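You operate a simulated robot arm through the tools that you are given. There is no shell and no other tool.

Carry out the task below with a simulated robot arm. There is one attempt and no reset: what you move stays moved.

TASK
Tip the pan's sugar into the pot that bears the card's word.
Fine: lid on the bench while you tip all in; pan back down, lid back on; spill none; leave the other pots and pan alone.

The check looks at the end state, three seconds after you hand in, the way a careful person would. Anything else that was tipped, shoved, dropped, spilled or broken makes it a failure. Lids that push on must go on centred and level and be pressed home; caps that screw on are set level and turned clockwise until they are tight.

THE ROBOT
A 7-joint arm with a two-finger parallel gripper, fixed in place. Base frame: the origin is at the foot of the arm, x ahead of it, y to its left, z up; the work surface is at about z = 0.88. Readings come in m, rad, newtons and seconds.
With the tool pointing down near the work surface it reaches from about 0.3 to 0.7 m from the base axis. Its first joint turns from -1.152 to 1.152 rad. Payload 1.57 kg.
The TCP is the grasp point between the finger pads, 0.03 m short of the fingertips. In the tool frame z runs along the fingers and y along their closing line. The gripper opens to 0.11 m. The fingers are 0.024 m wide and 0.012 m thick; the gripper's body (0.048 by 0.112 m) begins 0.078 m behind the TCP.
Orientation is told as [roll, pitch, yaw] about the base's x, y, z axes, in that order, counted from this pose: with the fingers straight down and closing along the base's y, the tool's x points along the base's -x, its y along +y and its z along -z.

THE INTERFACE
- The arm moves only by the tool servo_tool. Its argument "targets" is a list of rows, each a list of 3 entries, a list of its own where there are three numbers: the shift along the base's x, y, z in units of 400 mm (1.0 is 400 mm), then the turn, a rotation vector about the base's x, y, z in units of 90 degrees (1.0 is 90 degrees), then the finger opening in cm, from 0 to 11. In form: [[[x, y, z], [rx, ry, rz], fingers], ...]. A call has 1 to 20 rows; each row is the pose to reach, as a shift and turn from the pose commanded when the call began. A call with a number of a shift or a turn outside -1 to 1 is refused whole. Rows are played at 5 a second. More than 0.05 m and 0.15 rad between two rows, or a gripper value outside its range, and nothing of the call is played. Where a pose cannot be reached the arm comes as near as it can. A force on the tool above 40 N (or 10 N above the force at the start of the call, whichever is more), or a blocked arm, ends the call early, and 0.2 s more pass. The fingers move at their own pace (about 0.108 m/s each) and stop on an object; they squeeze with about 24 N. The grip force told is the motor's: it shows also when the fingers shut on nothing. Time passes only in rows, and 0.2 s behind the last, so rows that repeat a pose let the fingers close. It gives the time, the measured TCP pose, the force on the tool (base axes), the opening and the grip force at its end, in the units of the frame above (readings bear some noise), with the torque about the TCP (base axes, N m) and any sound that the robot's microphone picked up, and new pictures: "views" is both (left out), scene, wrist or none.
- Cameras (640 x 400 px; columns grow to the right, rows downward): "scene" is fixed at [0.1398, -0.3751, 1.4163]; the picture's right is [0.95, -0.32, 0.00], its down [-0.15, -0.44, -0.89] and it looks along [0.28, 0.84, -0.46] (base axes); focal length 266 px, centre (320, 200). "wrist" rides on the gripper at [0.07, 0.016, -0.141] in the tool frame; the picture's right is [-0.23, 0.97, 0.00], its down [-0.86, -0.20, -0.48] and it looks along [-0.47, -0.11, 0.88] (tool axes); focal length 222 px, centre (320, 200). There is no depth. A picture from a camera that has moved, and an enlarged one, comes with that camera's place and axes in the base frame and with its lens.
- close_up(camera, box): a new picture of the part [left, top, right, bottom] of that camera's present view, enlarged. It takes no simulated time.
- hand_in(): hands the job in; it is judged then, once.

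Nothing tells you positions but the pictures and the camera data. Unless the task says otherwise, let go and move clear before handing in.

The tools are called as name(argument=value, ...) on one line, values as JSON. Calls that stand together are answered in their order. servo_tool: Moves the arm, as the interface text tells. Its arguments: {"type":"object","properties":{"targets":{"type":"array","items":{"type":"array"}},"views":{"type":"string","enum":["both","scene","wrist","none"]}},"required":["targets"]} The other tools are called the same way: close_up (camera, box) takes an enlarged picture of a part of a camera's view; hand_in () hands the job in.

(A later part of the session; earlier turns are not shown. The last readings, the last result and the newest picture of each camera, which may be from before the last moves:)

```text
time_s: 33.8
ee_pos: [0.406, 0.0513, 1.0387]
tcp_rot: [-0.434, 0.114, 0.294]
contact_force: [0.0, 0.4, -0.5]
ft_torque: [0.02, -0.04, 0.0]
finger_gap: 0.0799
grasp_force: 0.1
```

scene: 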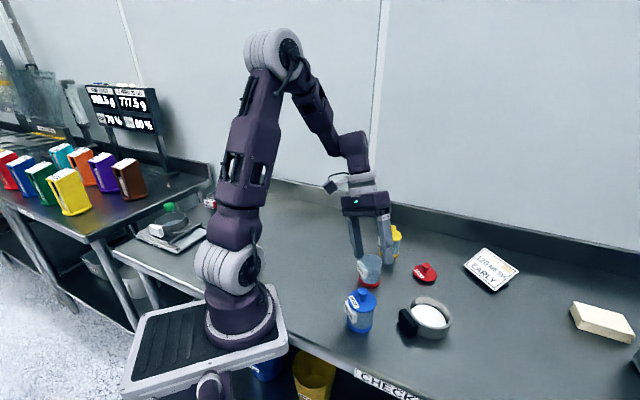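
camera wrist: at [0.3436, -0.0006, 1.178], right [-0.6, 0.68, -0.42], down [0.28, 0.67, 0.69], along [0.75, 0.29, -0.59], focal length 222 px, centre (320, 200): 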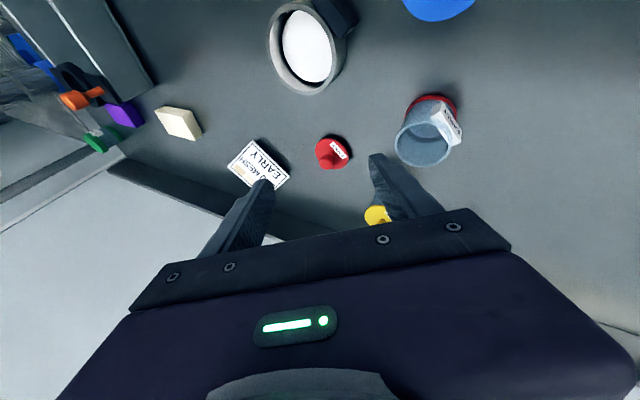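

One row was refused, and the arm is now in an in-between orientation. I've worked out the exact turn back to level with a 30° pitch, and I'll move there while rising.

servo_tool(targets=[[[0.0, 0, 0.08], [0, 0, 0], 8], [[0.0, -0.03, 0.16], [0.0475, -0.0505, -0.0173], 8], [[0.01, -0.06, 0.16], [0.095, -0.101, -0.0345], 8], [[0.02, -0.09, 0.16], [0.1424, -0.1515, -0.0518], 8], [[0.03, -0.12, 0.16], [0.1899, -0.2021, -0.0691], 8], [[0.035, -0.15, 0.16], [0.2374, -0.2526, -0.0864], 8], [[0.035, -0.175, 0.16], [0.2848, -0.3031, -0.1036], 8], [[0.035, -0.175, 0.16], [0.3323, -0.3536, -0.1209], 8], [[0.035, -0.175, 0.16], [0.3323, -0.3536, -0.1209], 8]])

```text
time_s: 35.8
ee_pos: [0.4215, -0.0195, 1.1034]
tcp_rot: [0.001, -0.526, 0.001]
contact_force: [-0.4, 0.5, -0.1]
ft_torque: [0.05, -0.01, -0.03]
finger_gap: 0.0801
grasp_force: 0.0
camera wrist: at [0.2896, -0.0017, 1.1899], right [0.2, 0.97, 0.11], down [0.5, -0.2, 0.84], along [0.84, -0.11, -0.53], focal length 222 px, centre (320, 200)
```

scene: 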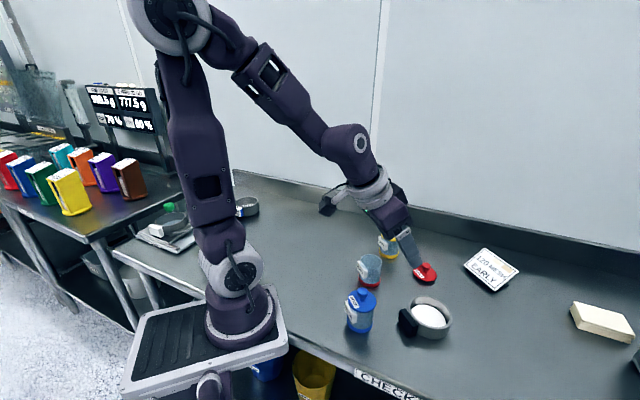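
wrist: 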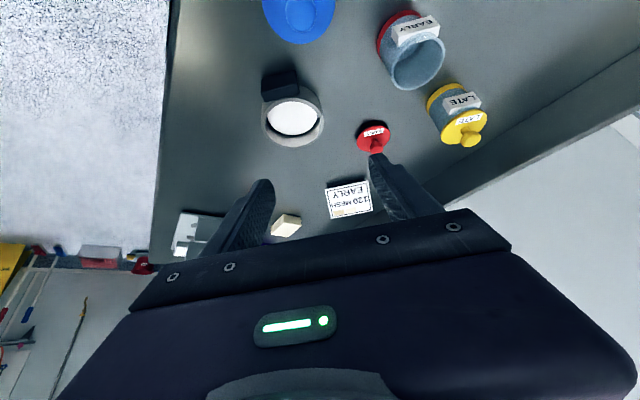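

Level with a 30° pitch now. I'll yaw 45° to the pour start pose.

servo_tool(targets=[[[-0.01, 0.01, -0.01], [0, 0, 0.08], 8], [[-0.02, 0.02, -0.02], [0, 0, 0.16], 8], [[-0.03, 0.03, -0.04], [0, 0, 0.24], 8], [[-0.04, 0.04, -0.06], [0, 0, 0.32], 8], [[-0.05, 0.05, -0.08], [0, 0, 0.4], 8], [[-0.055, 0.0575, -0.08], [0, 0, 0.46], 8], [[-0.055, 0.0575, -0.08], [0, 0, 0.5], 8], [[-0.055, 0.0575, -0.08], [0, 0, 0.5], 8]], views="none")

```text
time_s: 37.6
ee_pos: [0.3975, 0.004, 1.0715]
tcp_rot: [-0.001, -0.525, 0.787]
contact_force: [0.5, 0.4, 1.1]
ft_torque: [0.0, 0.0, -0.01]
finger_gap: 0.0802
grasp_force: 0.0
```

servo_tool(targets=[[[0, 0.004, -0.015], [-0.08, 0, 0], 8], [[0, 0.0128, -0.0325], [-0.16, 0, 0], 8], [[0, 0.0248, -0.05], [-0.24, 0, 0], 8], [[0, 0.0402, -0.07], [-0.32, 0, 0], 8], [[0, 0.0588, -0.0785], [-0.4, 0, 0], 8], [[0, 0.08, -0.0668], [-0.48, 0, 0], 8], [[0, 0.1037, -0.0548], [-0.56, 0, 0], 8], [[0, 0.1295, -0.0472], [-0.64, 0, 0], 8], [[0, 0.157, -0.0433], [-0.72, 0, 0], 8], [[0, 0.1858, -0.0428], [-0.8, 0, 0], 8], [[0, 0.2153, -0.0478], [-0.88, 0, 0], 8], [[0, 0.2453, -0.0555], [-0.96, 0, 0], 8]], views="scene")

```text
time_s: 40.2
ee_pos: [0.399, 0.1025, 1.0498]
tcp_rot: [-1.048, 0.619, 0.718]
contact_force: [0.3, 0.1, -0.9]
ft_torque: [-0.01, 0.02, -0.01]
finger_gap: 0.08
grasp_force: 0.1
out of reach, approached as far as the arm can: row 4, 5, 6
```

scene: 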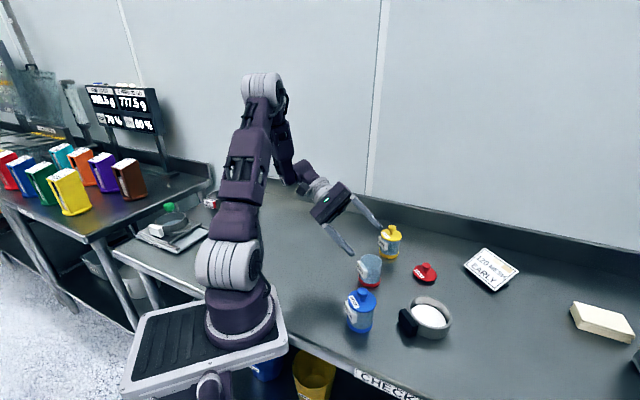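

The middle of the roll hits a wrist limit at 30° pitch too, since the fingers line up with the forearm. I'll change to a 15° pitch and rehearse the remaining tip from here.

servo_tool(targets=[[[0.003, 0.002, 0.005], [-0.0589, 0.0037, -0.0588], 8], [[0.0075, 0.0055, 0.012], [-0.1178, 0.0074, -0.1176], 8], [[0.0075, 0.0055, 0.012], [-0.1178, 0.0074, -0.1176], 8]], views="none")

```text
time_s: 41.0
ee_pos: [0.4027, 0.1041, 1.0548]
tcp_rot: [-1.24, 0.729, 0.414]
contact_force: [0.2, 0.4, -0.1]
ft_torque: [0.02, 0.02, -0.04]
finger_gap: 0.08
grasp_force: 0.0
```

servo_tool(targets=[[[0, 0.0285, -0.004], [-0.08, 0, 0], 8], [[0, 0.0565, -0.011], [-0.16, 0, 0], 8], [[0, 0.083, -0.022], [-0.24, 0, 0], 8], [[0, 0.1083, -0.036], [-0.32, 0, 0], 8], [[0, 0.1315, -0.053], [-0.4, 0, 0], 8], [[0, 0.1523, -0.0728], [-0.48, 0, 0], 8], [[0, 0.1523, -0.0728], [-0.48, 0, 0], 8]])

close_up(camera="scene", box=[260, 160, 420, 300])

```text
time_s: 42.6
ee_pos: [0.413, 0.1362, 1.0257]
tcp_rot: [-2.261, 0.762, -0.31]
contact_force: [0.1, -0.1, 0.7]
ft_torque: [0.0, 0.03, 0.0]
finger_gap: 0.08
grasp_force: 0.0
out of reach, approached as far as the arm can: row 5, 6, 7
camera wrist: at [0.3265, 0.2687, 0.9985], right [-0.53, -0.48, -0.7], down [0.64, 0.32, -0.7], along [0.56, -0.82, 0.14], focal length 222 px, centre (320, 200)
```

scene: 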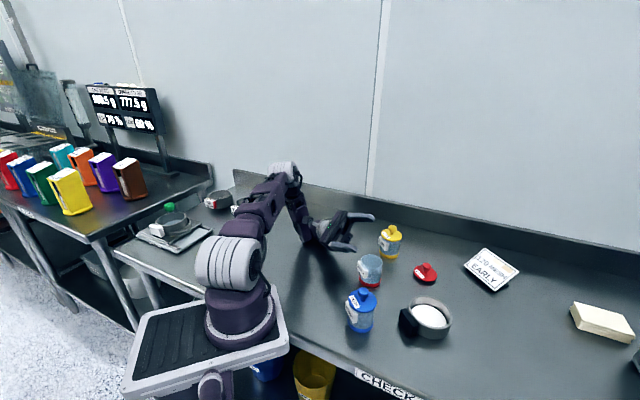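
wrist: 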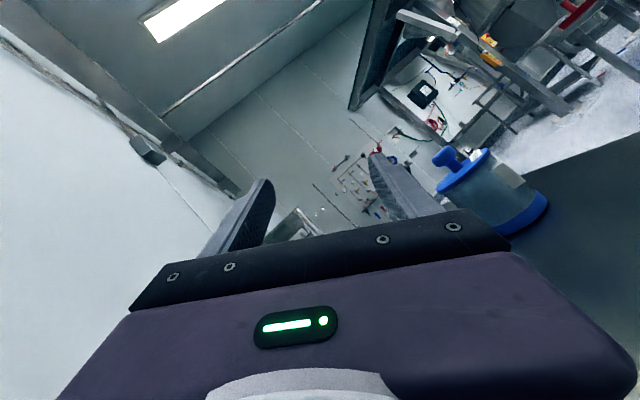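

```text
2.86 times, centred on (340, 230) of scene
camera zoom: at [0.1374, -0.3757, 1.4164], right [0.95, -0.32, 0.0], down [-0.15, -0.44, -0.89], along [0.29, 0.84, -0.46], focal length 761 px, centre (263, 114)
```

zoom: 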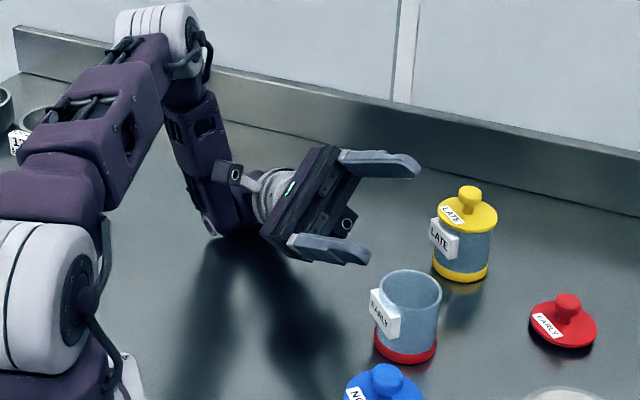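

With 15° pitch the end of the tip is out of reach, but I learned what limits it. A 30° pitch with the lip nearly opposite the handle (yaw 75°, roll about x) should stay clear of both limits, so I'll unwind and rehearse that.

servo_tool(targets=[[[0, -0.01, 0.05], [0.08, 0, 0], 8], [[0, -0.02, 0.1], [0.16, 0, 0], 8], [[0, -0.04, 0.15], [0.24, 0, 0], 8], [[0, -0.08, 0.18], [0.32, 0, 0], 8], [[0, -0.12, 0.2], [0.4, 0, 0], 8], [[0, -0.16, 0.2], [0.48, 0, 0], 8], [[0, -0.2, 0.2], [0.56, 0, 0], 8], [[0, -0.23, 0.2], [0.64, 0, 0], 8], [[0, -0.26, 0.2], [0.72, 0, 0], 8], [[0, -0.3, 0.2], [0.8, 0, 0], 8], [[0, -0.33, 0.2], [0.88, 0, 0], 8], [[0, -0.36, 0.2], [0.96, 0, 0], 8]], views="none")

```text
time_s: 45.2
ee_pos: [0.4127, -0.01, 1.1041]
tcp_rot: [-0.528, 0.282, 0.781]
contact_force: [0.1, -0.2, 0.2]
ft_torque: [0.0, -0.03, 0.01]
finger_gap: 0.0801
grasp_force: 0.0
```

servo_tool(targets=[[[0, 0, 0], [0, 0, 0], 8], [[0, 0, 0], [0, 0, 0], 8]], views="none")

```text
time_s: 45.8
ee_pos: [0.4133, -0.0099, 1.1039]
tcp_rot: [-0.526, 0.284, 0.781]
contact_force: [-1.0, 0.4, 0.0]
ft_torque: [-0.01, 0.0, 0.0]
finger_gap: 0.08
grasp_force: 0.1
```

servo_tool(targets=[[[0, 0, 0], [0.08, 0, 0], 8], [[0, 0, 0], [0.16, 0, 0], 8], [[0, 0, 0], [0.24, 0, 0], 8], [[0.01, 0, 0], [0.32, 0, 0], 8], [[0.02, 0, 0], [0.4, 0, 0], 8], [[0.04, -0.01, 0], [0.48, 0, 0], 8], [[0.04, -0.01, 0], [0.48, 0, 0], 8]], views="none")

servo_tool(targets=[[[0, 0, 0], [0, 0, 0.08], 8], [[0, 0, 0], [0, 0, 0.16], 8], [[0, 0, 0], [0, 0, 0.24], 8], [[0, 0, 0], [0, 0, 0.3333], 8], [[0, 0, 0], [0, 0, 0.3333], 8]], views="none")

servo_tool(targets=[[[0, 0, 0], [0.08, -0.0215, 0], 8], [[0, 0, 0], [0.161, -0.0432, 0], 8], [[0, 0, 0], [0.161, -0.0432, 0], 8]])

```text
time_s: 47.4
ee_pos: [0.4297, -0.0156, 1.104]
tcp_rot: [-0.001, -0.264, 0.783]
contact_force: [-0.5, -0.9, -0.2]
ft_torque: [-0.02, 0.03, -0.02]
finger_gap: 0.0801
grasp_force: 0.1
```

```text
time_s: 48.6
ee_pos: [0.4301, -0.0154, 1.1037]
tcp_rot: [0.001, -0.261, 1.311]
contact_force: [-0.4, -0.1, 0.0]
ft_torque: [0.02, -0.01, 0.01]
finger_gap: 0.0801
grasp_force: 0.0
```

```text
time_s: 49.4
ee_pos: [0.4296, -0.0147, 1.1038]
tcp_rot: [-0.001, -0.525, 1.31]
contact_force: [0.5, 0.2, -1.1]
ft_torque: [-0.02, 0.0, 0.0]
finger_gap: 0.08
grasp_force: 0.0
camera wrist: at [0.3805, -0.1359, 1.1907], right [-0.89, 0.44, 0.11], down [0.32, 0.43, 0.84], along [0.32, 0.79, -0.53], focal length 222 px, centre (320, 200)
```

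scene: 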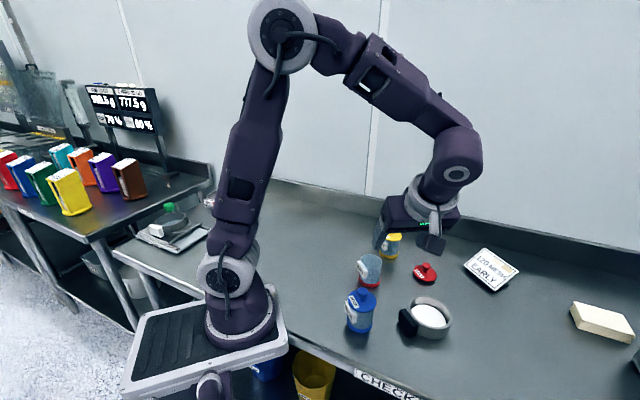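
wrist: 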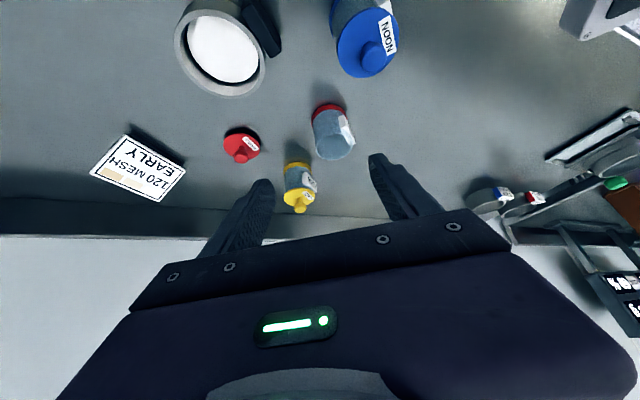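

That pose is reachable and comfortable. Rehearsing the lip-fixed roll from here, empty.

servo_tool(targets=[[[-0.004, 0.0075, -0.02], [-0.08, 0, 0], 8], [[-0.004, 0.015, -0.041], [-0.16, 0, 0], 8], [[-0.004, 0.03, -0.072], [-0.24, 0, 0], 8], [[-0.004, 0.0465, -0.103], [-0.32, 0, 0], 8], [[-0.004, 0.068, -0.11], [-0.4, 0, 0], 8], [[-0.004, 0.0928, -0.1125], [-0.48, 0, 0], 8], [[-0.004, 0.12, -0.1015], [-0.56, 0, 0], 8], [[-0.004, 0.1505, -0.0903], [-0.64, 0, 0], 8], [[-0.004, 0.183, -0.0858], [-0.72, 0, 0], 8], [[-0.004, 0.2168, -0.0813], [-0.8, 0, 0], 8], [[-0.004, 0.2515, -0.083], [-0.88, 0, 0], 8], [[-0.004, 0.2868, -0.0868], [-0.96, 0, 0], 8]], views="scene")

```text
time_s: 52.0
ee_pos: [0.4281, 0.1008, 1.0684]
tcp_rot: [-0.45, 0.934, 1.184]
contact_force: [-0.1, 1.0, 0.2]
ft_torque: [-0.02, -0.03, 0.02]
finger_gap: 0.0799
grasp_force: 0.2
```

scene: 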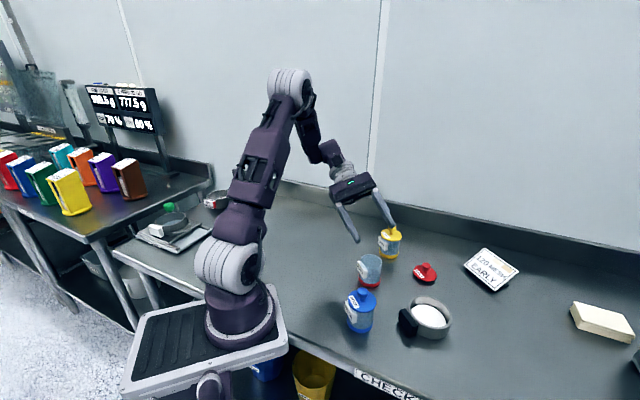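

servo_tool(targets=[[[0, 0.0343, -0.005], [-0.08, 0, 0], 8], [[0, 0.0693, -0.0108], [-0.16, 0, 0], 8], [[0, 0.1015, -0.0228], [-0.24, 0, 0], 8], [[0, 0.134, -0.038], [-0.32, 0, 0], 8], [[0, 0.163, -0.058], [-0.4, 0, 0], 8], [[0, 0.1898, -0.081], [-0.48, 0, 0], 8], [[0, 0.1898, -0.081], [-0.48, 0, 0], 8]])

close_up(camera="scene", box=[260, 160, 420, 300])

```text
time_s: 53.6
ee_pos: [0.4302, 0.1751, 1.0363]
tcp_rot: [-2.306, 1.299, -0.582]
contact_force: [0.4, 0.8, 0.1]
ft_torque: [0.01, 0.02, -0.03]
finger_gap: 0.0799
grasp_force: 0.0
camera wrist: at [0.3798, 0.3215, 1.0736], right [-0.89, -0.2, -0.41], down [0.32, 0.37, -0.87], along [0.32, -0.91, -0.27], focal length 222 px, centre (320, 200)
```

scene: 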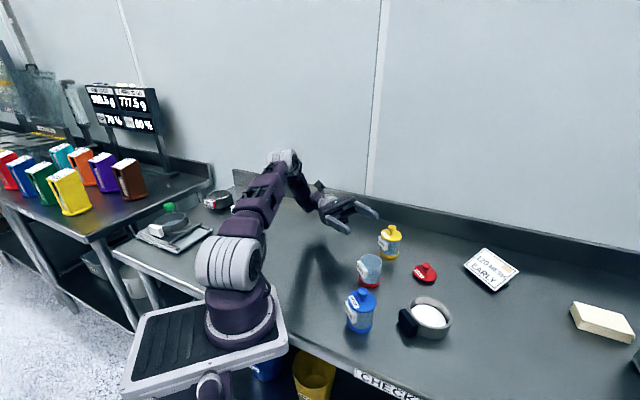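
wrist: 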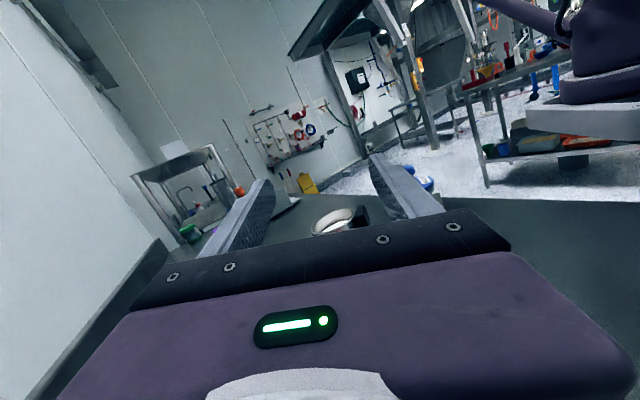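

```text
2.86 times, centred on (340, 230) of scene
camera zoom: at [0.1398, -0.3751, 1.4163], right [0.95, -0.32, 0.0], down [-0.15, -0.44, -0.89], along [0.28, 0.84, -0.46], focal length 761 px, centre (263, 114)
```

zoom: 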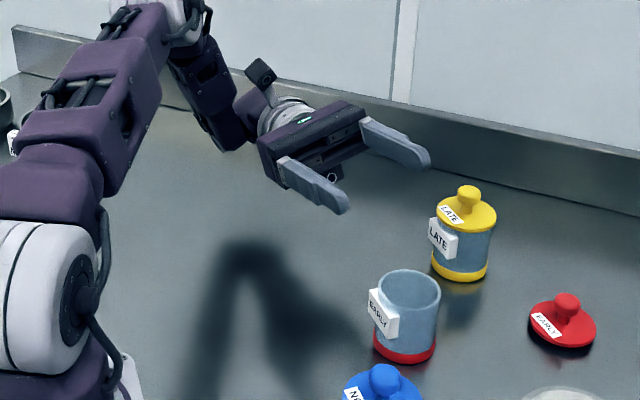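

The rehearsal passed all the way to 130°. Now I'll unwind to level, then turn back to face the pan handle.

servo_tool(targets=[[[0, -0.03, 0.05], [0.08, 0, 0], 8], [[0, -0.06, 0.1], [0.16, 0, 0], 8], [[0, -0.09, 0.15], [0.24, 0, 0], 8], [[0, -0.12, 0.18], [0.32, 0, 0], 8], [[0, -0.15, 0.18], [0.4, 0, 0], 8], [[0, -0.19, 0.18], [0.48, 0, 0], 8], [[0, -0.22, 0.18], [0.56, 0, 0], 8], [[0, -0.25, 0.18], [0.64, 0, 0], 8], [[0, -0.29, 0.18], [0.72, 0, 0], 8], [[0, -0.33, 0.18], [0.8, 0, 0], 8], [[0, -0.36, 0.18], [0.88, 0, 0], 8], [[0, -0.39, 0.18], [0.96, 0, 0], 8]], views="none")

servo_tool(targets=[[[0, -0.02, 0], [0.08, 0, 0], 8], [[0, -0.04, 0], [0.16, 0, 0], 8], [[0, -0.06, 0], [0.24, 0, 0], 8], [[0, -0.08, 0], [0.32, 0, 0], 8], [[0, -0.08, 0], [0.4, 0, 0], 8], [[0, -0.08, 0], [0.48, 0, 0], 8], [[0, -0.08, 0], [0.48, 0, 0], 8]], views="none")

servo_tool(targets=[[[0, -0.01, 0], [0, 0, -0.08], 8], [[0, -0.02, 0], [0, 0, -0.16], 8], [[0, -0.03, 0], [0, 0, -0.24], 8], [[0, -0.04, 0], [0, 0, -0.32], 8], [[0, -0.05, 0], [0, 0, -0.4], 8], [[0, -0.06, 0], [0, 0, -0.48], 8], [[0, -0.07, 0], [0, 0, -0.56], 8], [[0, -0.08, 0], [0, 0, -0.64], 8], [[0, -0.08, 0], [0, 0, -0.72], 8], [[0, -0.08, 0], [0, 0, -0.8], 8], [[0, -0.08, 0], [0, 0, -0.8333], 8], [[0, -0.08, 0], [0, 0, -0.8333], 8]])

```text
time_s: 56.2
ee_pos: [0.4272, 0.0212, 1.1097]
tcp_rot: [-0.183, 0.208, 1.34]
contact_force: [-0.5, -0.3, -0.6]
ft_torque: [-0.03, -0.01, 0.03]
finger_gap: 0.0803
grasp_force: 0.0
```

```text
time_s: 57.8
ee_pos: [0.4293, -0.0114, 1.1094]
tcp_rot: [0.001, -0.525, 1.308]
contact_force: [0.4, 0.3, -0.7]
ft_torque: [0.0, -0.01, -0.01]
finger_gap: 0.0798
grasp_force: 0.0
```

```text
time_s: 60.4
ee_pos: [0.4288, -0.0438, 1.1084]
tcp_rot: [0.001, -0.524, 0.001]
contact_force: [-0.8, 0.2, 0.6]
ft_torque: [0.01, 0.0, 0.02]
finger_gap: 0.0799
grasp_force: 0.1
camera wrist: at [0.2966, -0.0262, 1.1956], right [0.2, 0.97, 0.11], down [0.5, -0.2, 0.84], along [0.84, -0.11, -0.53], focal length 222 px, centre (320, 200)
```

scene: 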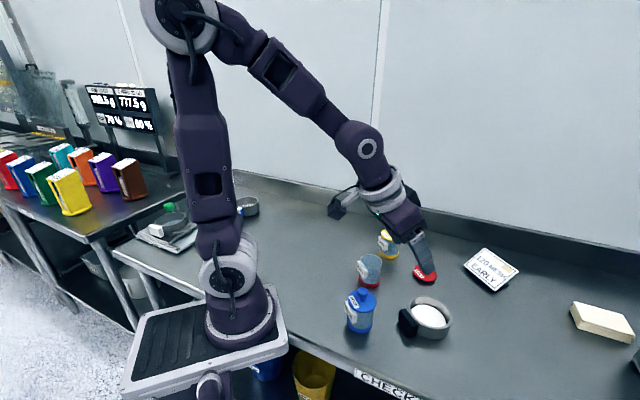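
wrist: 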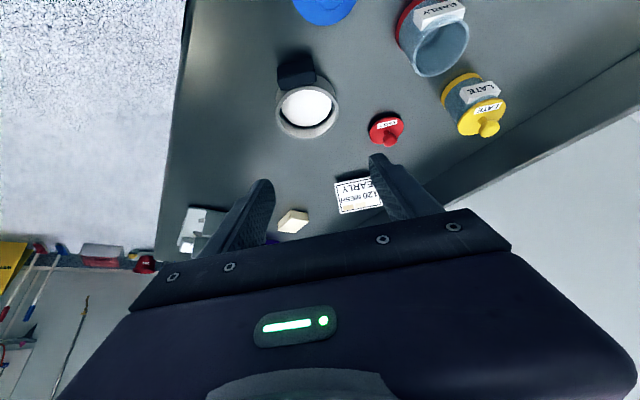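

Now I'm above and behind the pan handle, level, pitched 30°. I'll move over it and descend part-way to check the alignment.

servo_tool(targets=[[[0.02, -0.016, -0.05], [0, 0, 0], 7.5], [[0.035, -0.028, -0.12], [0, 0, 0], 7.5], [[0.035, -0.028, -0.2], [0, 0, 0], 7.5], [[0.035, -0.028, -0.28], [0, 0, 0], 7.5], [[0.035, -0.028, -0.35], [0, 0, 0], 7.5], [[0.035, -0.028, -0.35], [0, 0, 0], 7.5]])

close_up(camera="scene", box=[330, 220, 470, 350])

close_up(camera="wrist", box=[220, 60, 420, 200])

```text
time_s: 61.8
ee_pos: [0.4411, -0.0555, 0.9703]
tcp_rot: [-0.001, -0.523, 0.001]
contact_force: [-0.4, -0.1, 0.1]
ft_torque: [0.01, 0.0, -0.01]
finger_gap: 0.0751
grasp_force: 0.1
camera wrist: at [0.3104, -0.0379, 1.0568], right [0.2, 0.97, 0.11], down [0.5, -0.2, 0.84], along [0.84, -0.11, -0.53], focal length 222 px, centre (320, 200)
```

scene: 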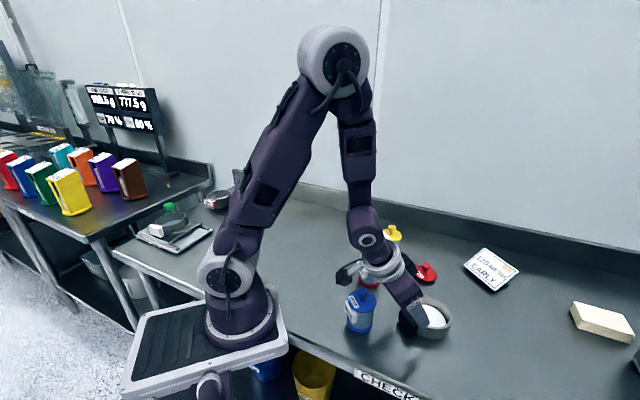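
wrist: 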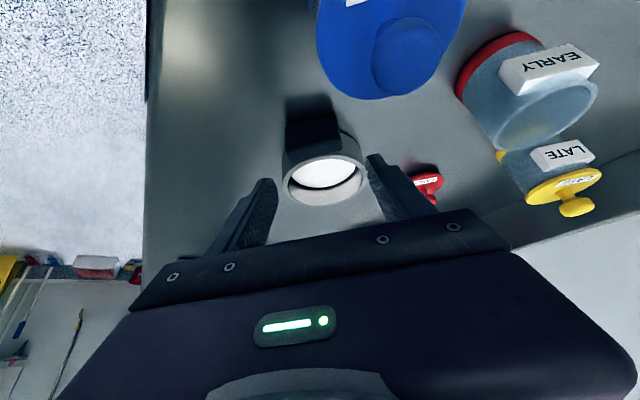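

```text
3.08 times, centred on (400, 285) of scene
camera zoom: at [0.1398, -0.3751, 1.4163], right [0.95, -0.32, 0.0], down [-0.15, -0.44, -0.89], along [0.28, 0.84, -0.46], focal length 819 px, centre (74, -62)
```

zoom: 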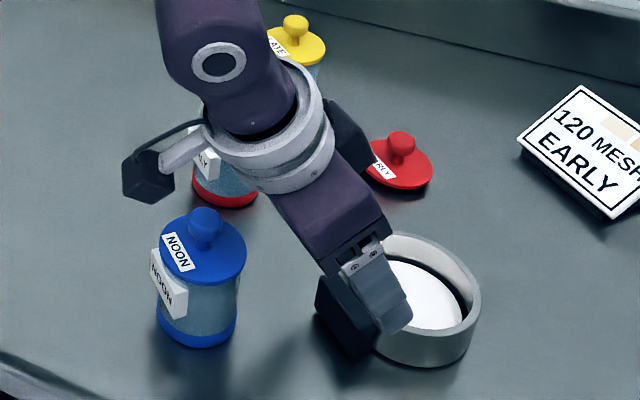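

```text
2.86 times, centred on (320, 130) of wrist
camera zoom: at [0.3104, -0.0379, 1.0568], right [0.2, 0.97, 0.11], down [0.5, -0.2, 0.84], along [0.84, -0.11, -0.53], focal length 635 px, centre (320, 400)
```

zoom: 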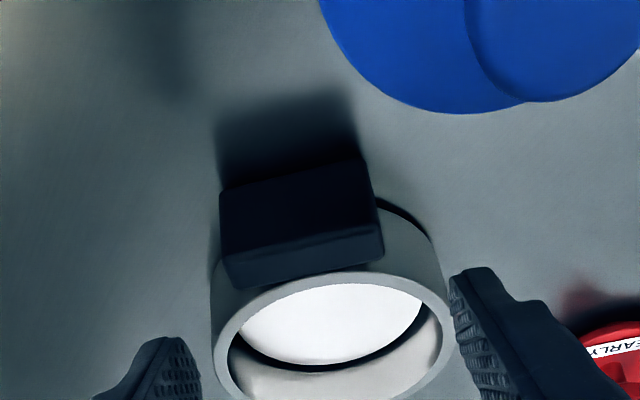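

The fingers line up with the handle (centre y ≈ -0.056, x ≈ 0.456). I'll descend the last 48 mm and close.

servo_tool(targets=[[[0.002, -0.0025, -0.05], [0, 0, 0], 7.5], [[0.002, -0.0025, -0.09], [0, 0, 0], 7.5], [[0.002, -0.0025, -0.115], [0, 0, 0], 7.5], [[0.002, -0.0025, -0.121], [0, 0, 0], 7.5], [[0.002, -0.0025, -0.121], [0, 0, 0], 7.5]])

close_up(camera="scene", box=[330, 220, 470, 350])

close_up(camera="wrist", box=[220, 60, 420, 200])

```text
time_s: 63.0
ee_pos: [0.443, -0.0556, 0.9201]
tcp_rot: [0.001, -0.524, 0.0]
contact_force: [0.9, -0.6, 0.1]
ft_torque: [0.03, 0.03, 0.02]
finger_gap: 0.0748
grasp_force: 0.1
camera wrist: at [0.3117, -0.0386, 1.0075], right [0.2, 0.97, 0.11], down [0.5, -0.2, 0.84], along [0.84, -0.11, -0.53], focal length 222 px, centre (320, 200)
```

scene: 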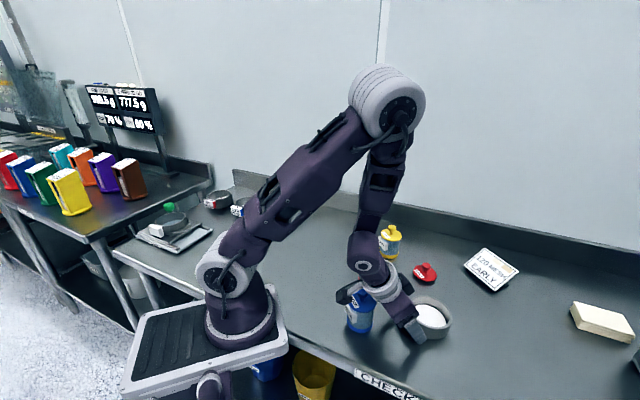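
wrist: 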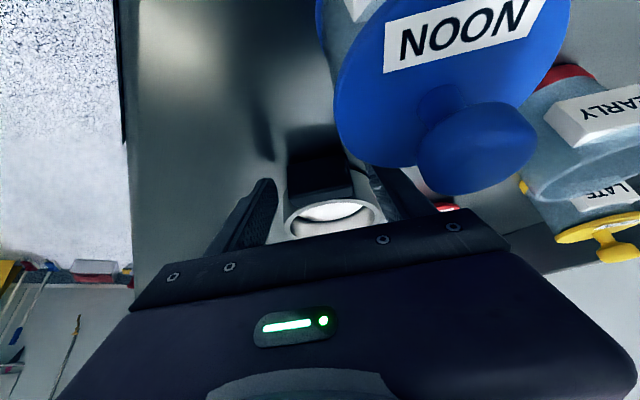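

```text
3.08 times, centred on (400, 285) of scene
camera zoom: at [0.1398, -0.3751, 1.4163], right [0.95, -0.32, 0.0], down [-0.15, -0.44, -0.89], along [0.28, 0.84, -0.46], focal length 819 px, centre (74, -62)
```

zoom: 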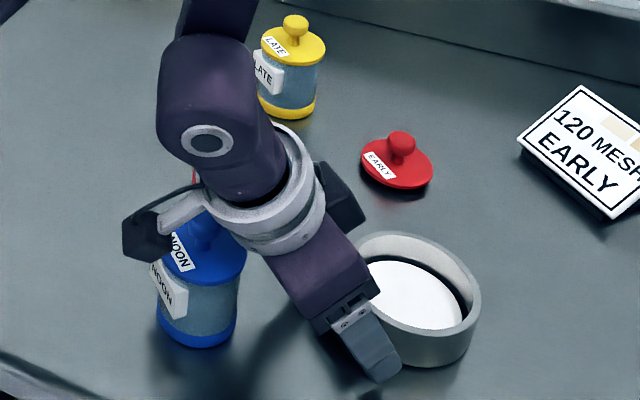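

```text
2.86 times, centred on (320, 130) of wrist
camera zoom: at [0.3117, -0.0386, 1.0075], right [0.2, 0.97, 0.11], down [0.5, -0.2, 0.84], along [0.84, -0.11, -0.53], focal length 635 px, centre (320, 400)
```

zoom: 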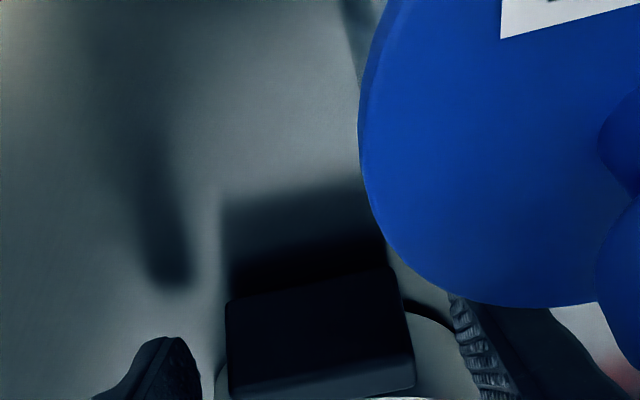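

The blue pot is clear and the fingers straddle the handle. Closing now.

servo_tool(targets=[[[0, 0, 0], [0, 0, 0], 6], [[0, 0, 0], [0, 0, 0], 5], [[0, 0, 0], [0, 0, 0], 3], [[0, 0, 0], [0, 0, 0], 1], [[0, 0, 0], [0, 0, 0], 0], [[0, 0, 0], [0, 0, 0], 0]])

close_up(camera="scene", box=[330, 220, 470, 350])

```text
time_s: 64.4
ee_pos: [0.4433, -0.0566, 0.9199]
tcp_rot: [0.0, -0.522, 0.0]
contact_force: [-0.3, -0.2, -0.7]
ft_torque: [-0.06, -0.03, -0.01]
finger_gap: 0.0494
grasp_force: 23.8
camera wrist: at [0.3117, -0.0386, 1.0076], right [0.2, 0.97, 0.11], down [0.5, -0.2, 0.84], along [0.84, -0.11, -0.53], focal length 222 px, centre (320, 200)
```

scene: 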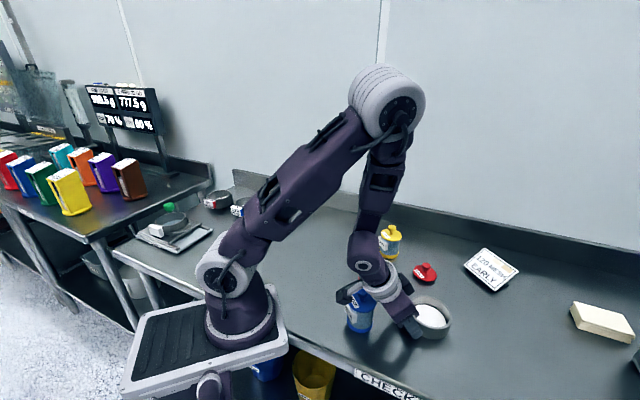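
wrist: 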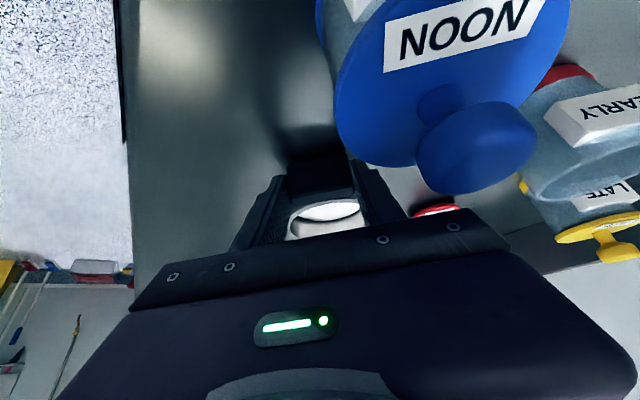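

```text
3.08 times, centred on (400, 285) of scene
camera zoom: at [0.1398, -0.3751, 1.4163], right [0.95, -0.32, 0.0], down [-0.15, -0.44, -0.89], along [0.28, 0.84, -0.46], focal length 819 px, centre (74, -62)
```

zoom: 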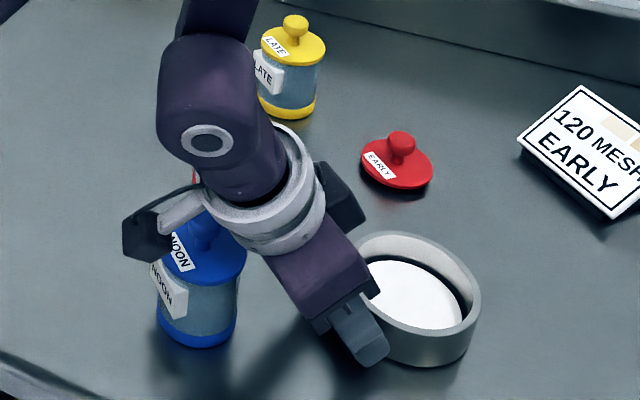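

The handle is held (49 mm gap, 24 N). I'll lift slowly, 1.6 cm straight up, and check that the pan stays level.

servo_tool(targets=[[[0, 0, 0.005], [0, 0, 0], 0], [[0, 0, 0.01], [0, 0, 0], 0], [[0, 0, 0.02], [0, 0, 0], 0], [[0, 0, 0.03], [0, 0, 0], 0], [[0, 0, 0.04], [0, 0, 0], 0], [[0, 0, 0.04], [0, 0, 0], 0]])

close_up(camera="scene", box=[330, 220, 470, 350])

```text
time_s: 65.8
ee_pos: [0.4442, -0.056, 0.9366]
tcp_rot: [0.001, -0.524, 0.0]
contact_force: [0.2, 0.7, -2.4]
ft_torque: [0.0, 0.08, -0.05]
finger_gap: 0.0491
grasp_force: 23.8
camera wrist: at [0.3123, -0.0383, 1.0241], right [0.2, 0.97, 0.11], down [0.5, -0.2, 0.84], along [0.84, -0.11, -0.53], focal length 222 px, centre (320, 200)
```

scene: 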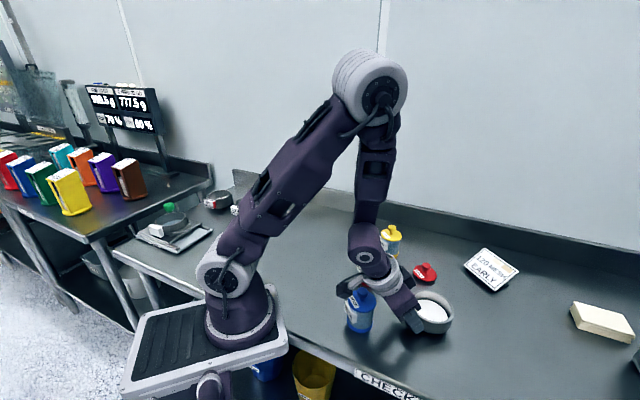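
wrist: 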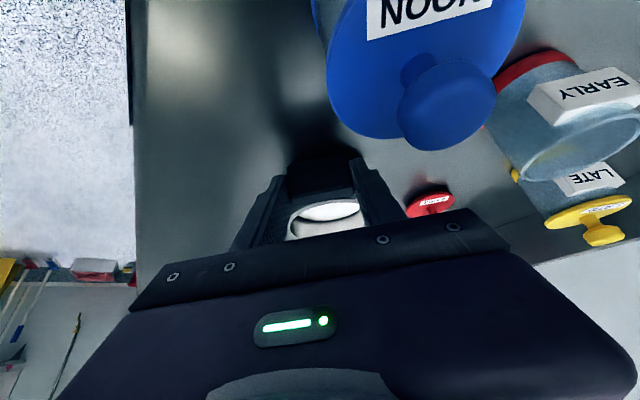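

```text
3.08 times, centred on (400, 285) of scene
camera zoom: at [0.1398, -0.3751, 1.4163], right [0.95, -0.32, 0.0], down [-0.15, -0.44, -0.89], along [0.28, 0.84, -0.46], focal length 819 px, centre (74, -62)
```

zoom: 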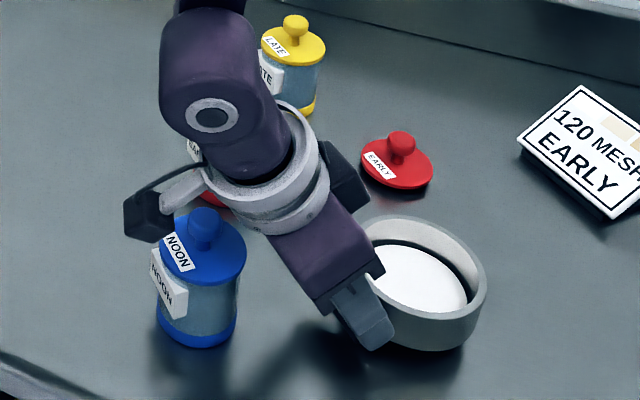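

The pan lifts level (about 0.24 kg) with no slip in the fingers. I'll raise it to clear height, then yaw gently to the pour start pose.

servo_tool(targets=[[[0, 0, 0.04], [0, 0, 0], 0], [[0, 0, 0.09], [0, 0, 0], 0], [[0, 0, 0.14], [0, 0, 0], 0], [[0, 0, 0.19], [0, 0, 0], 0], [[0, 0, 0.24], [0, 0, 0], 0], [[0, 0, 0.29], [0, 0, 0], 0], [[0, 0, 0.34], [0, 0, 0], 0], [[0, 0, 0.39], [0, 0, 0], 0], [[0, 0, 0.418], [0, 0, 0], 0], [[0, 0, 0.418], [0, 0, 0], 0]], views="scene")

servo_tool(targets=[[[-0.003, 0.006, 0], [0, 0, 0.04], 0], [[-0.005, 0.012, 0], [0, 0, 0.09], 0], [[-0.007, 0.018, 0], [0, 0, 0.14], 0], [[-0.009, 0.024, 0], [0, 0, 0.19], 0], [[-0.011, 0.03, 0], [0, 0, 0.24], 0], [[-0.013, 0.036, 0], [0, 0, 0.29], 0], [[-0.015, 0.042, 0], [0, 0, 0.34], 0], [[-0.018, 0.048, 0], [0, 0, 0.39], 0], [[-0.02, 0.054, 0], [0, 0, 0.44], 0], [[-0.023, 0.06, 0], [0, 0, 0.49], 0], [[-0.026, 0.066, 0], [0, 0, 0.54], 0], [[-0.028, 0.072, 0], [0, 0, 0.59], 0], [[-0.03, 0.078, 0], [0, 0, 0.64], 0], [[-0.033, 0.084, 0], [0, 0, 0.69], 0], [[-0.035, 0.09, 0], [0, 0, 0.74], 0], [[-0.037, 0.096, 0], [0, 0, 0.79], 0], [[-0.039, 0.103, 0], [0, 0, 0.82], 0], [[-0.039, 0.103, 0], [0, 0, 0.8333], 0], [[-0.039, 0.103, 0], [0, 0, 0.8333], 0]])

close_up(camera="scene", box=[320, 170, 480, 300])

close_up(camera="wrist", box=[200, 80, 440, 240])

```text
time_s: 68.0
ee_pos: [0.4439, -0.0555, 1.1044]
tcp_rot: [-0.001, -0.521, -0.001]
contact_force: [0.3, -0.6, -1.4]
ft_torque: [0.02, 0.07, 0.01]
finger_gap: 0.0491
grasp_force: 24.7
```

scene: 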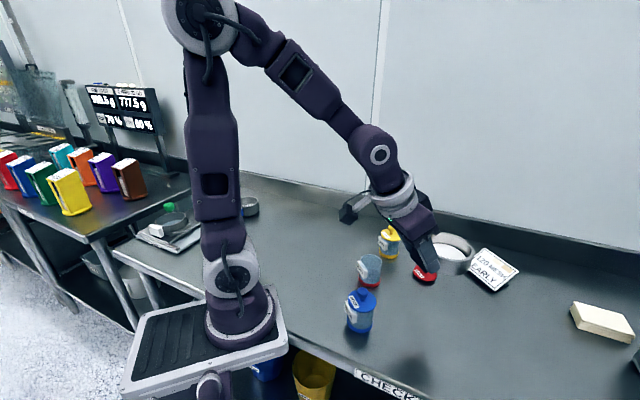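

```text
time_s: 72.0
ee_pos: [0.4269, -0.0145, 1.104]
tcp_rot: [0.0, -0.524, 1.31]
contact_force: [0.5, -0.1, 0.0]
ft_torque: [-0.05, 0.03, 0.02]
finger_gap: 0.0492
grasp_force: 23.6
camera wrist: at [0.3776, -0.1366, 1.1902], right [-0.89, 0.44, 0.11], down [0.32, 0.43, 0.84], along [0.32, 0.79, -0.53], focal length 222 px, centre (320, 200)
```

scene: 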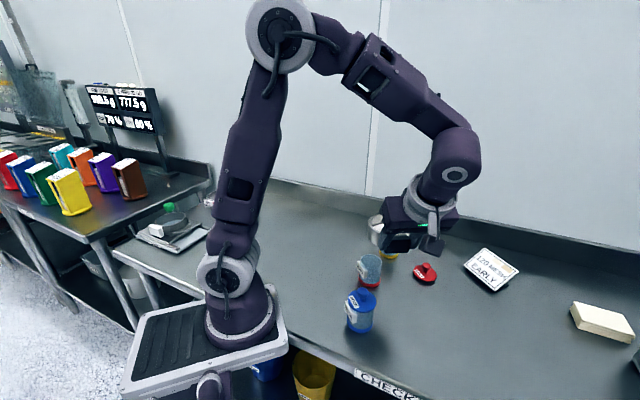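
wrist: 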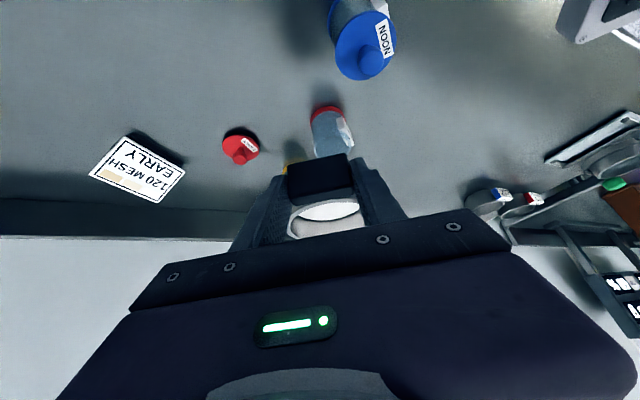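

```text
3.08 times, centred on (400, 235) of scene
camera zoom: at [0.1398, -0.3751, 1.4163], right [0.95, -0.32, 0.0], down [-0.15, -0.44, -0.89], along [0.28, 0.84, -0.46], focal length 819 px, centre (74, 92)
```

zoom: 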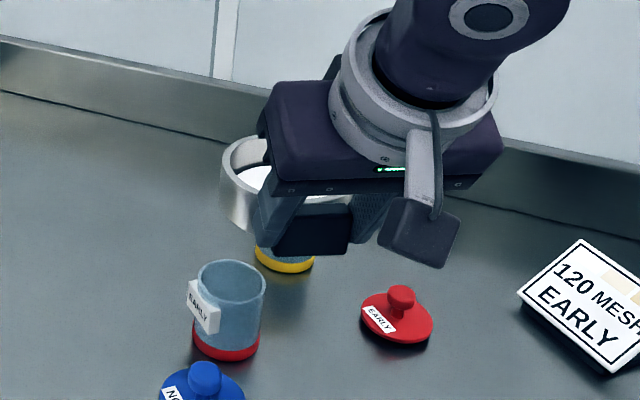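

```text
2.50 times, centred on (320, 160) of wrist
camera zoom: at [0.3776, -0.1366, 1.1902], right [-0.89, 0.44, 0.11], down [0.32, 0.43, 0.84], along [0.32, 0.79, -0.53], focal length 555 px, centre (320, 300)
```

zoom: 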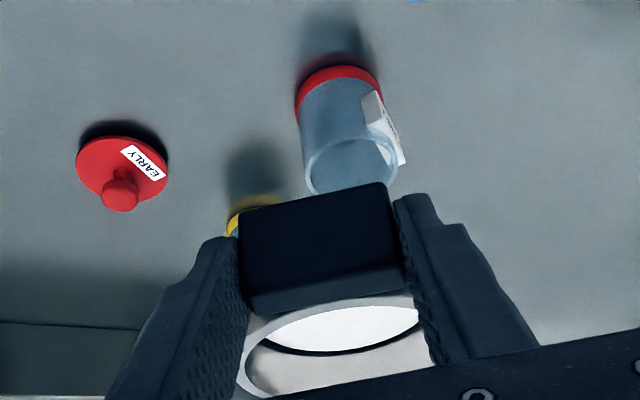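

The pan is level, and its rim is where my geometry predicts. I'll lower beside the pot and begin a gentle tilt to 16° with the lip over the pot's mouth.

servo_tool(targets=[[[0.0025, 0, -0.05], [0, 0, 0], 0], [[0.0025, 0, -0.1], [0, 0, 0], 0], [[0.0025, 0, -0.15], [0, 0, 0], 0], [[0.0025, 0, -0.19], [0, 0, 0], 0], [[0.0025, 0, -0.21], [0, 0, 0], 0], [[0.0025, 0.001, -0.2105], [-0.0222, 0, 0], 0], [[0.0025, 0.002, -0.2105], [-0.0444, 0, 0], 0], [[0.0025, 0.004, -0.211], [-0.0667, 0, 0], 0], [[0.0025, 0.0058, -0.2115], [-0.0889, 0, 0], 0], [[0.0025, 0.008, -0.212], [-0.1111, 0, 0], 0], [[0.0025, 0.0108, -0.2125], [-0.1333, 0, 0], 0], [[0.0025, 0.014, -0.207], [-0.1556, 0, 0], 0], [[0.0025, 0.0173, -0.2015], [-0.1778, 0, 0], 0], [[0.0025, 0.0173, -0.2015], [-0.1778, 0, 0], 0]])

close_up(camera="scene", box=[330, 200, 450, 310])

close_up(camera="wrist", box=[200, 80, 440, 240])

```text
time_s: 75.0
ee_pos: [0.4273, -0.0083, 1.023]
tcp_rot: [-0.074, -0.253, 1.337]
contact_force: [0.1, -0.5, -1.2]
ft_torque: [-0.04, 0.0, 0.0]
finger_gap: 0.0492
grasp_force: 23.8
camera wrist: at [0.3783, -0.1002, 1.1404], right [-0.89, 0.46, -0.01], down [0.32, 0.65, 0.69], along [0.32, 0.61, -0.72], focal length 222 px, centre (320, 200)
```

scene: 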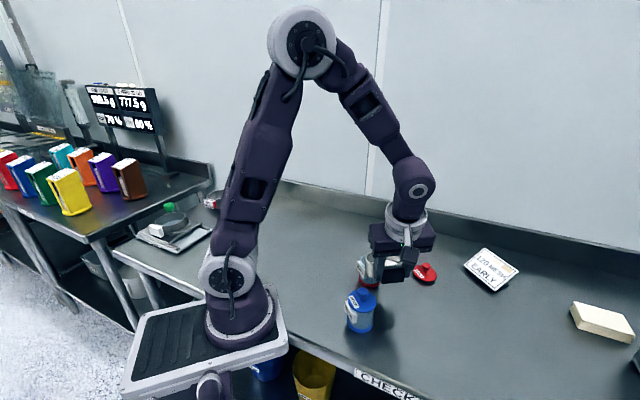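
wrist: 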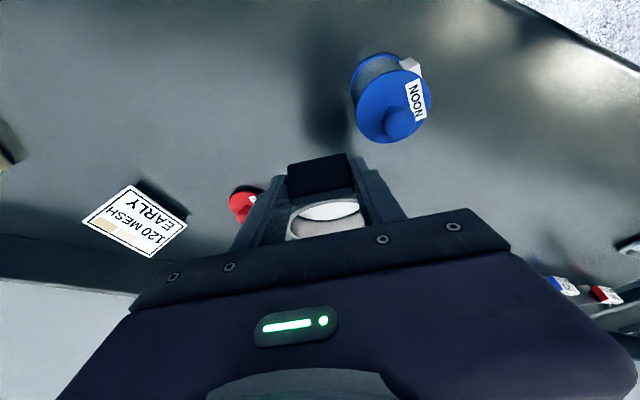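

```text
3.64 times, centred on (390, 255) of scene
camera zoom: at [0.1398, -0.3751, 1.4163], right [0.95, -0.32, 0.0], down [-0.15, -0.44, -0.89], along [0.28, 0.84, -0.46], focal length 968 px, centre (66, 0)
```

zoom: 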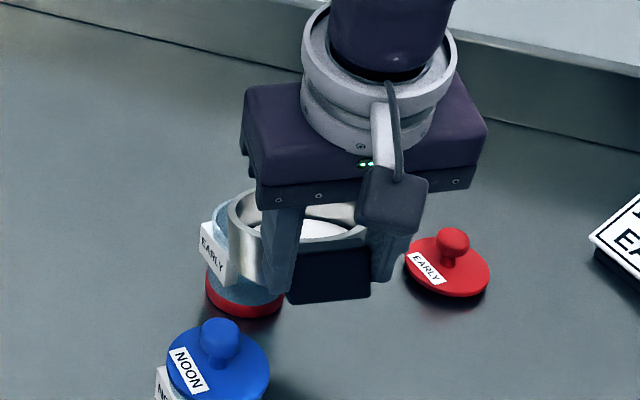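

```text
2.50 times, centred on (320, 160) of wrist
camera zoom: at [0.3783, -0.1002, 1.1404], right [-0.89, 0.46, -0.01], down [0.32, 0.65, 0.69], along [0.32, 0.61, -0.72], focal length 555 px, centre (320, 300)
```

zoom: 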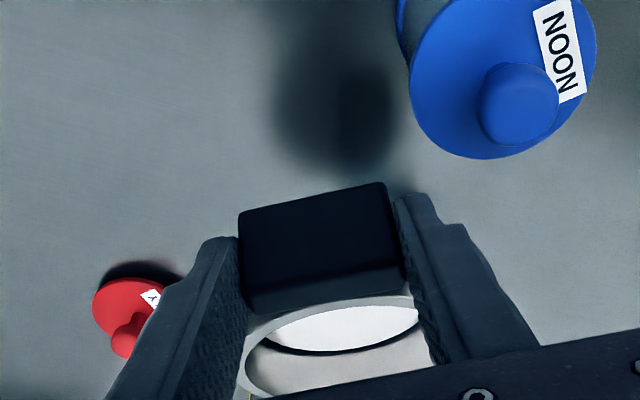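

Nothing has moved and the lip is over the pot. Tilting on to 32° slowly.

servo_tool(targets=[[[0, 0.0038, 0.0065], [-0.0222, 0, 0], 0], [[0, 0.0075, 0.013], [-0.0444, 0, 0], 0], [[0, 0.012, 0.019], [-0.0667, 0, 0], 0], [[0, 0.0168, 0.0253], [-0.0889, 0, 0], 0], [[0, 0.0218, 0.0323], [-0.1111, 0, 0], 0], [[0, 0.0268, 0.0395], [-0.1333, 0, 0], 0], [[0, 0.0323, 0.0465], [-0.1556, 0, 0], 0], [[0, 0.038, 0.0533], [-0.1778, 0, 0], 0], [[0, 0.038, 0.0533], [-0.1778, 0, 0], 0]])

close_up(camera="scene", box=[330, 200, 450, 310])

close_up(camera="wrist", box=[200, 80, 440, 240])

```text
time_s: 77.0
ee_pos: [0.4281, 0.006, 1.0442]
tcp_rot: [-0.138, 0.018, 1.346]
contact_force: [-0.6, -0.7, -1.7]
ft_torque: [-0.02, 0.03, 0.02]
finger_gap: 0.0495
grasp_force: 23.9
camera wrist: at [0.3788, -0.0492, 1.183], right [-0.89, 0.43, -0.14], down [0.32, 0.81, 0.48], along [0.32, 0.39, -0.86], focal length 222 px, centre (320, 200)
```

scene: 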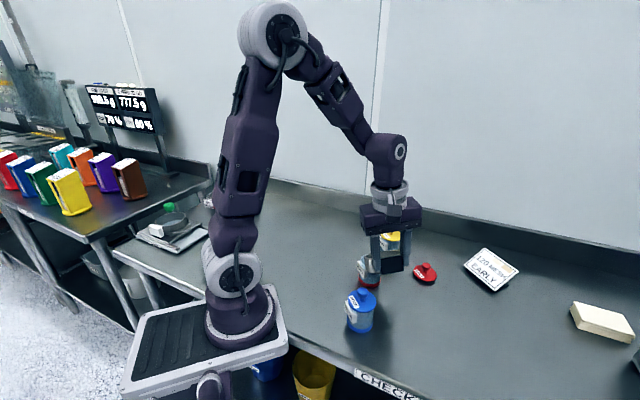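
wrist: 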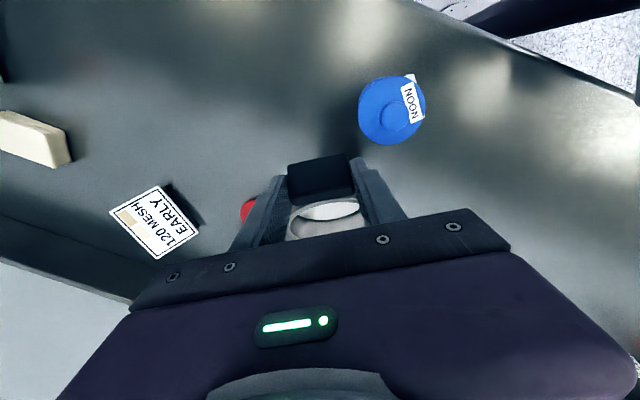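

```text
3.64 times, centred on (390, 255) of scene
camera zoom: at [0.1398, -0.3751, 1.4163], right [0.95, -0.32, 0.0], down [-0.15, -0.44, -0.89], along [0.28, 0.84, -0.46], focal length 968 px, centre (66, 0)
```

zoom: 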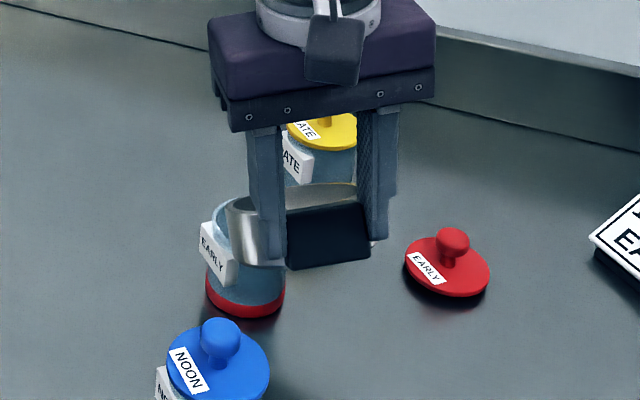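

```text
2.50 times, centred on (320, 160) of wrist
camera zoom: at [0.3788, -0.0492, 1.183], right [-0.89, 0.43, -0.14], down [0.32, 0.81, 0.48], along [0.32, 0.39, -0.86], focal length 555 px, centre (320, 300)
```

zoom: 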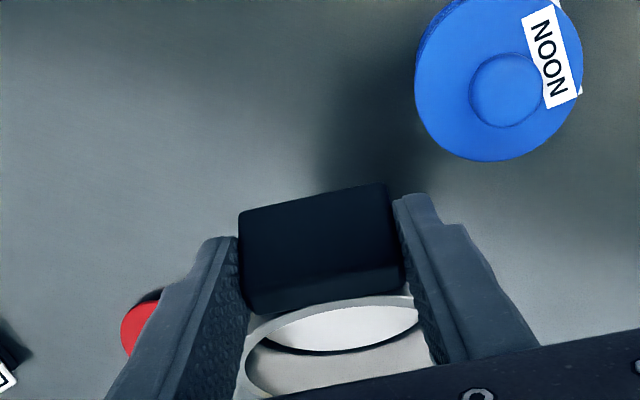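

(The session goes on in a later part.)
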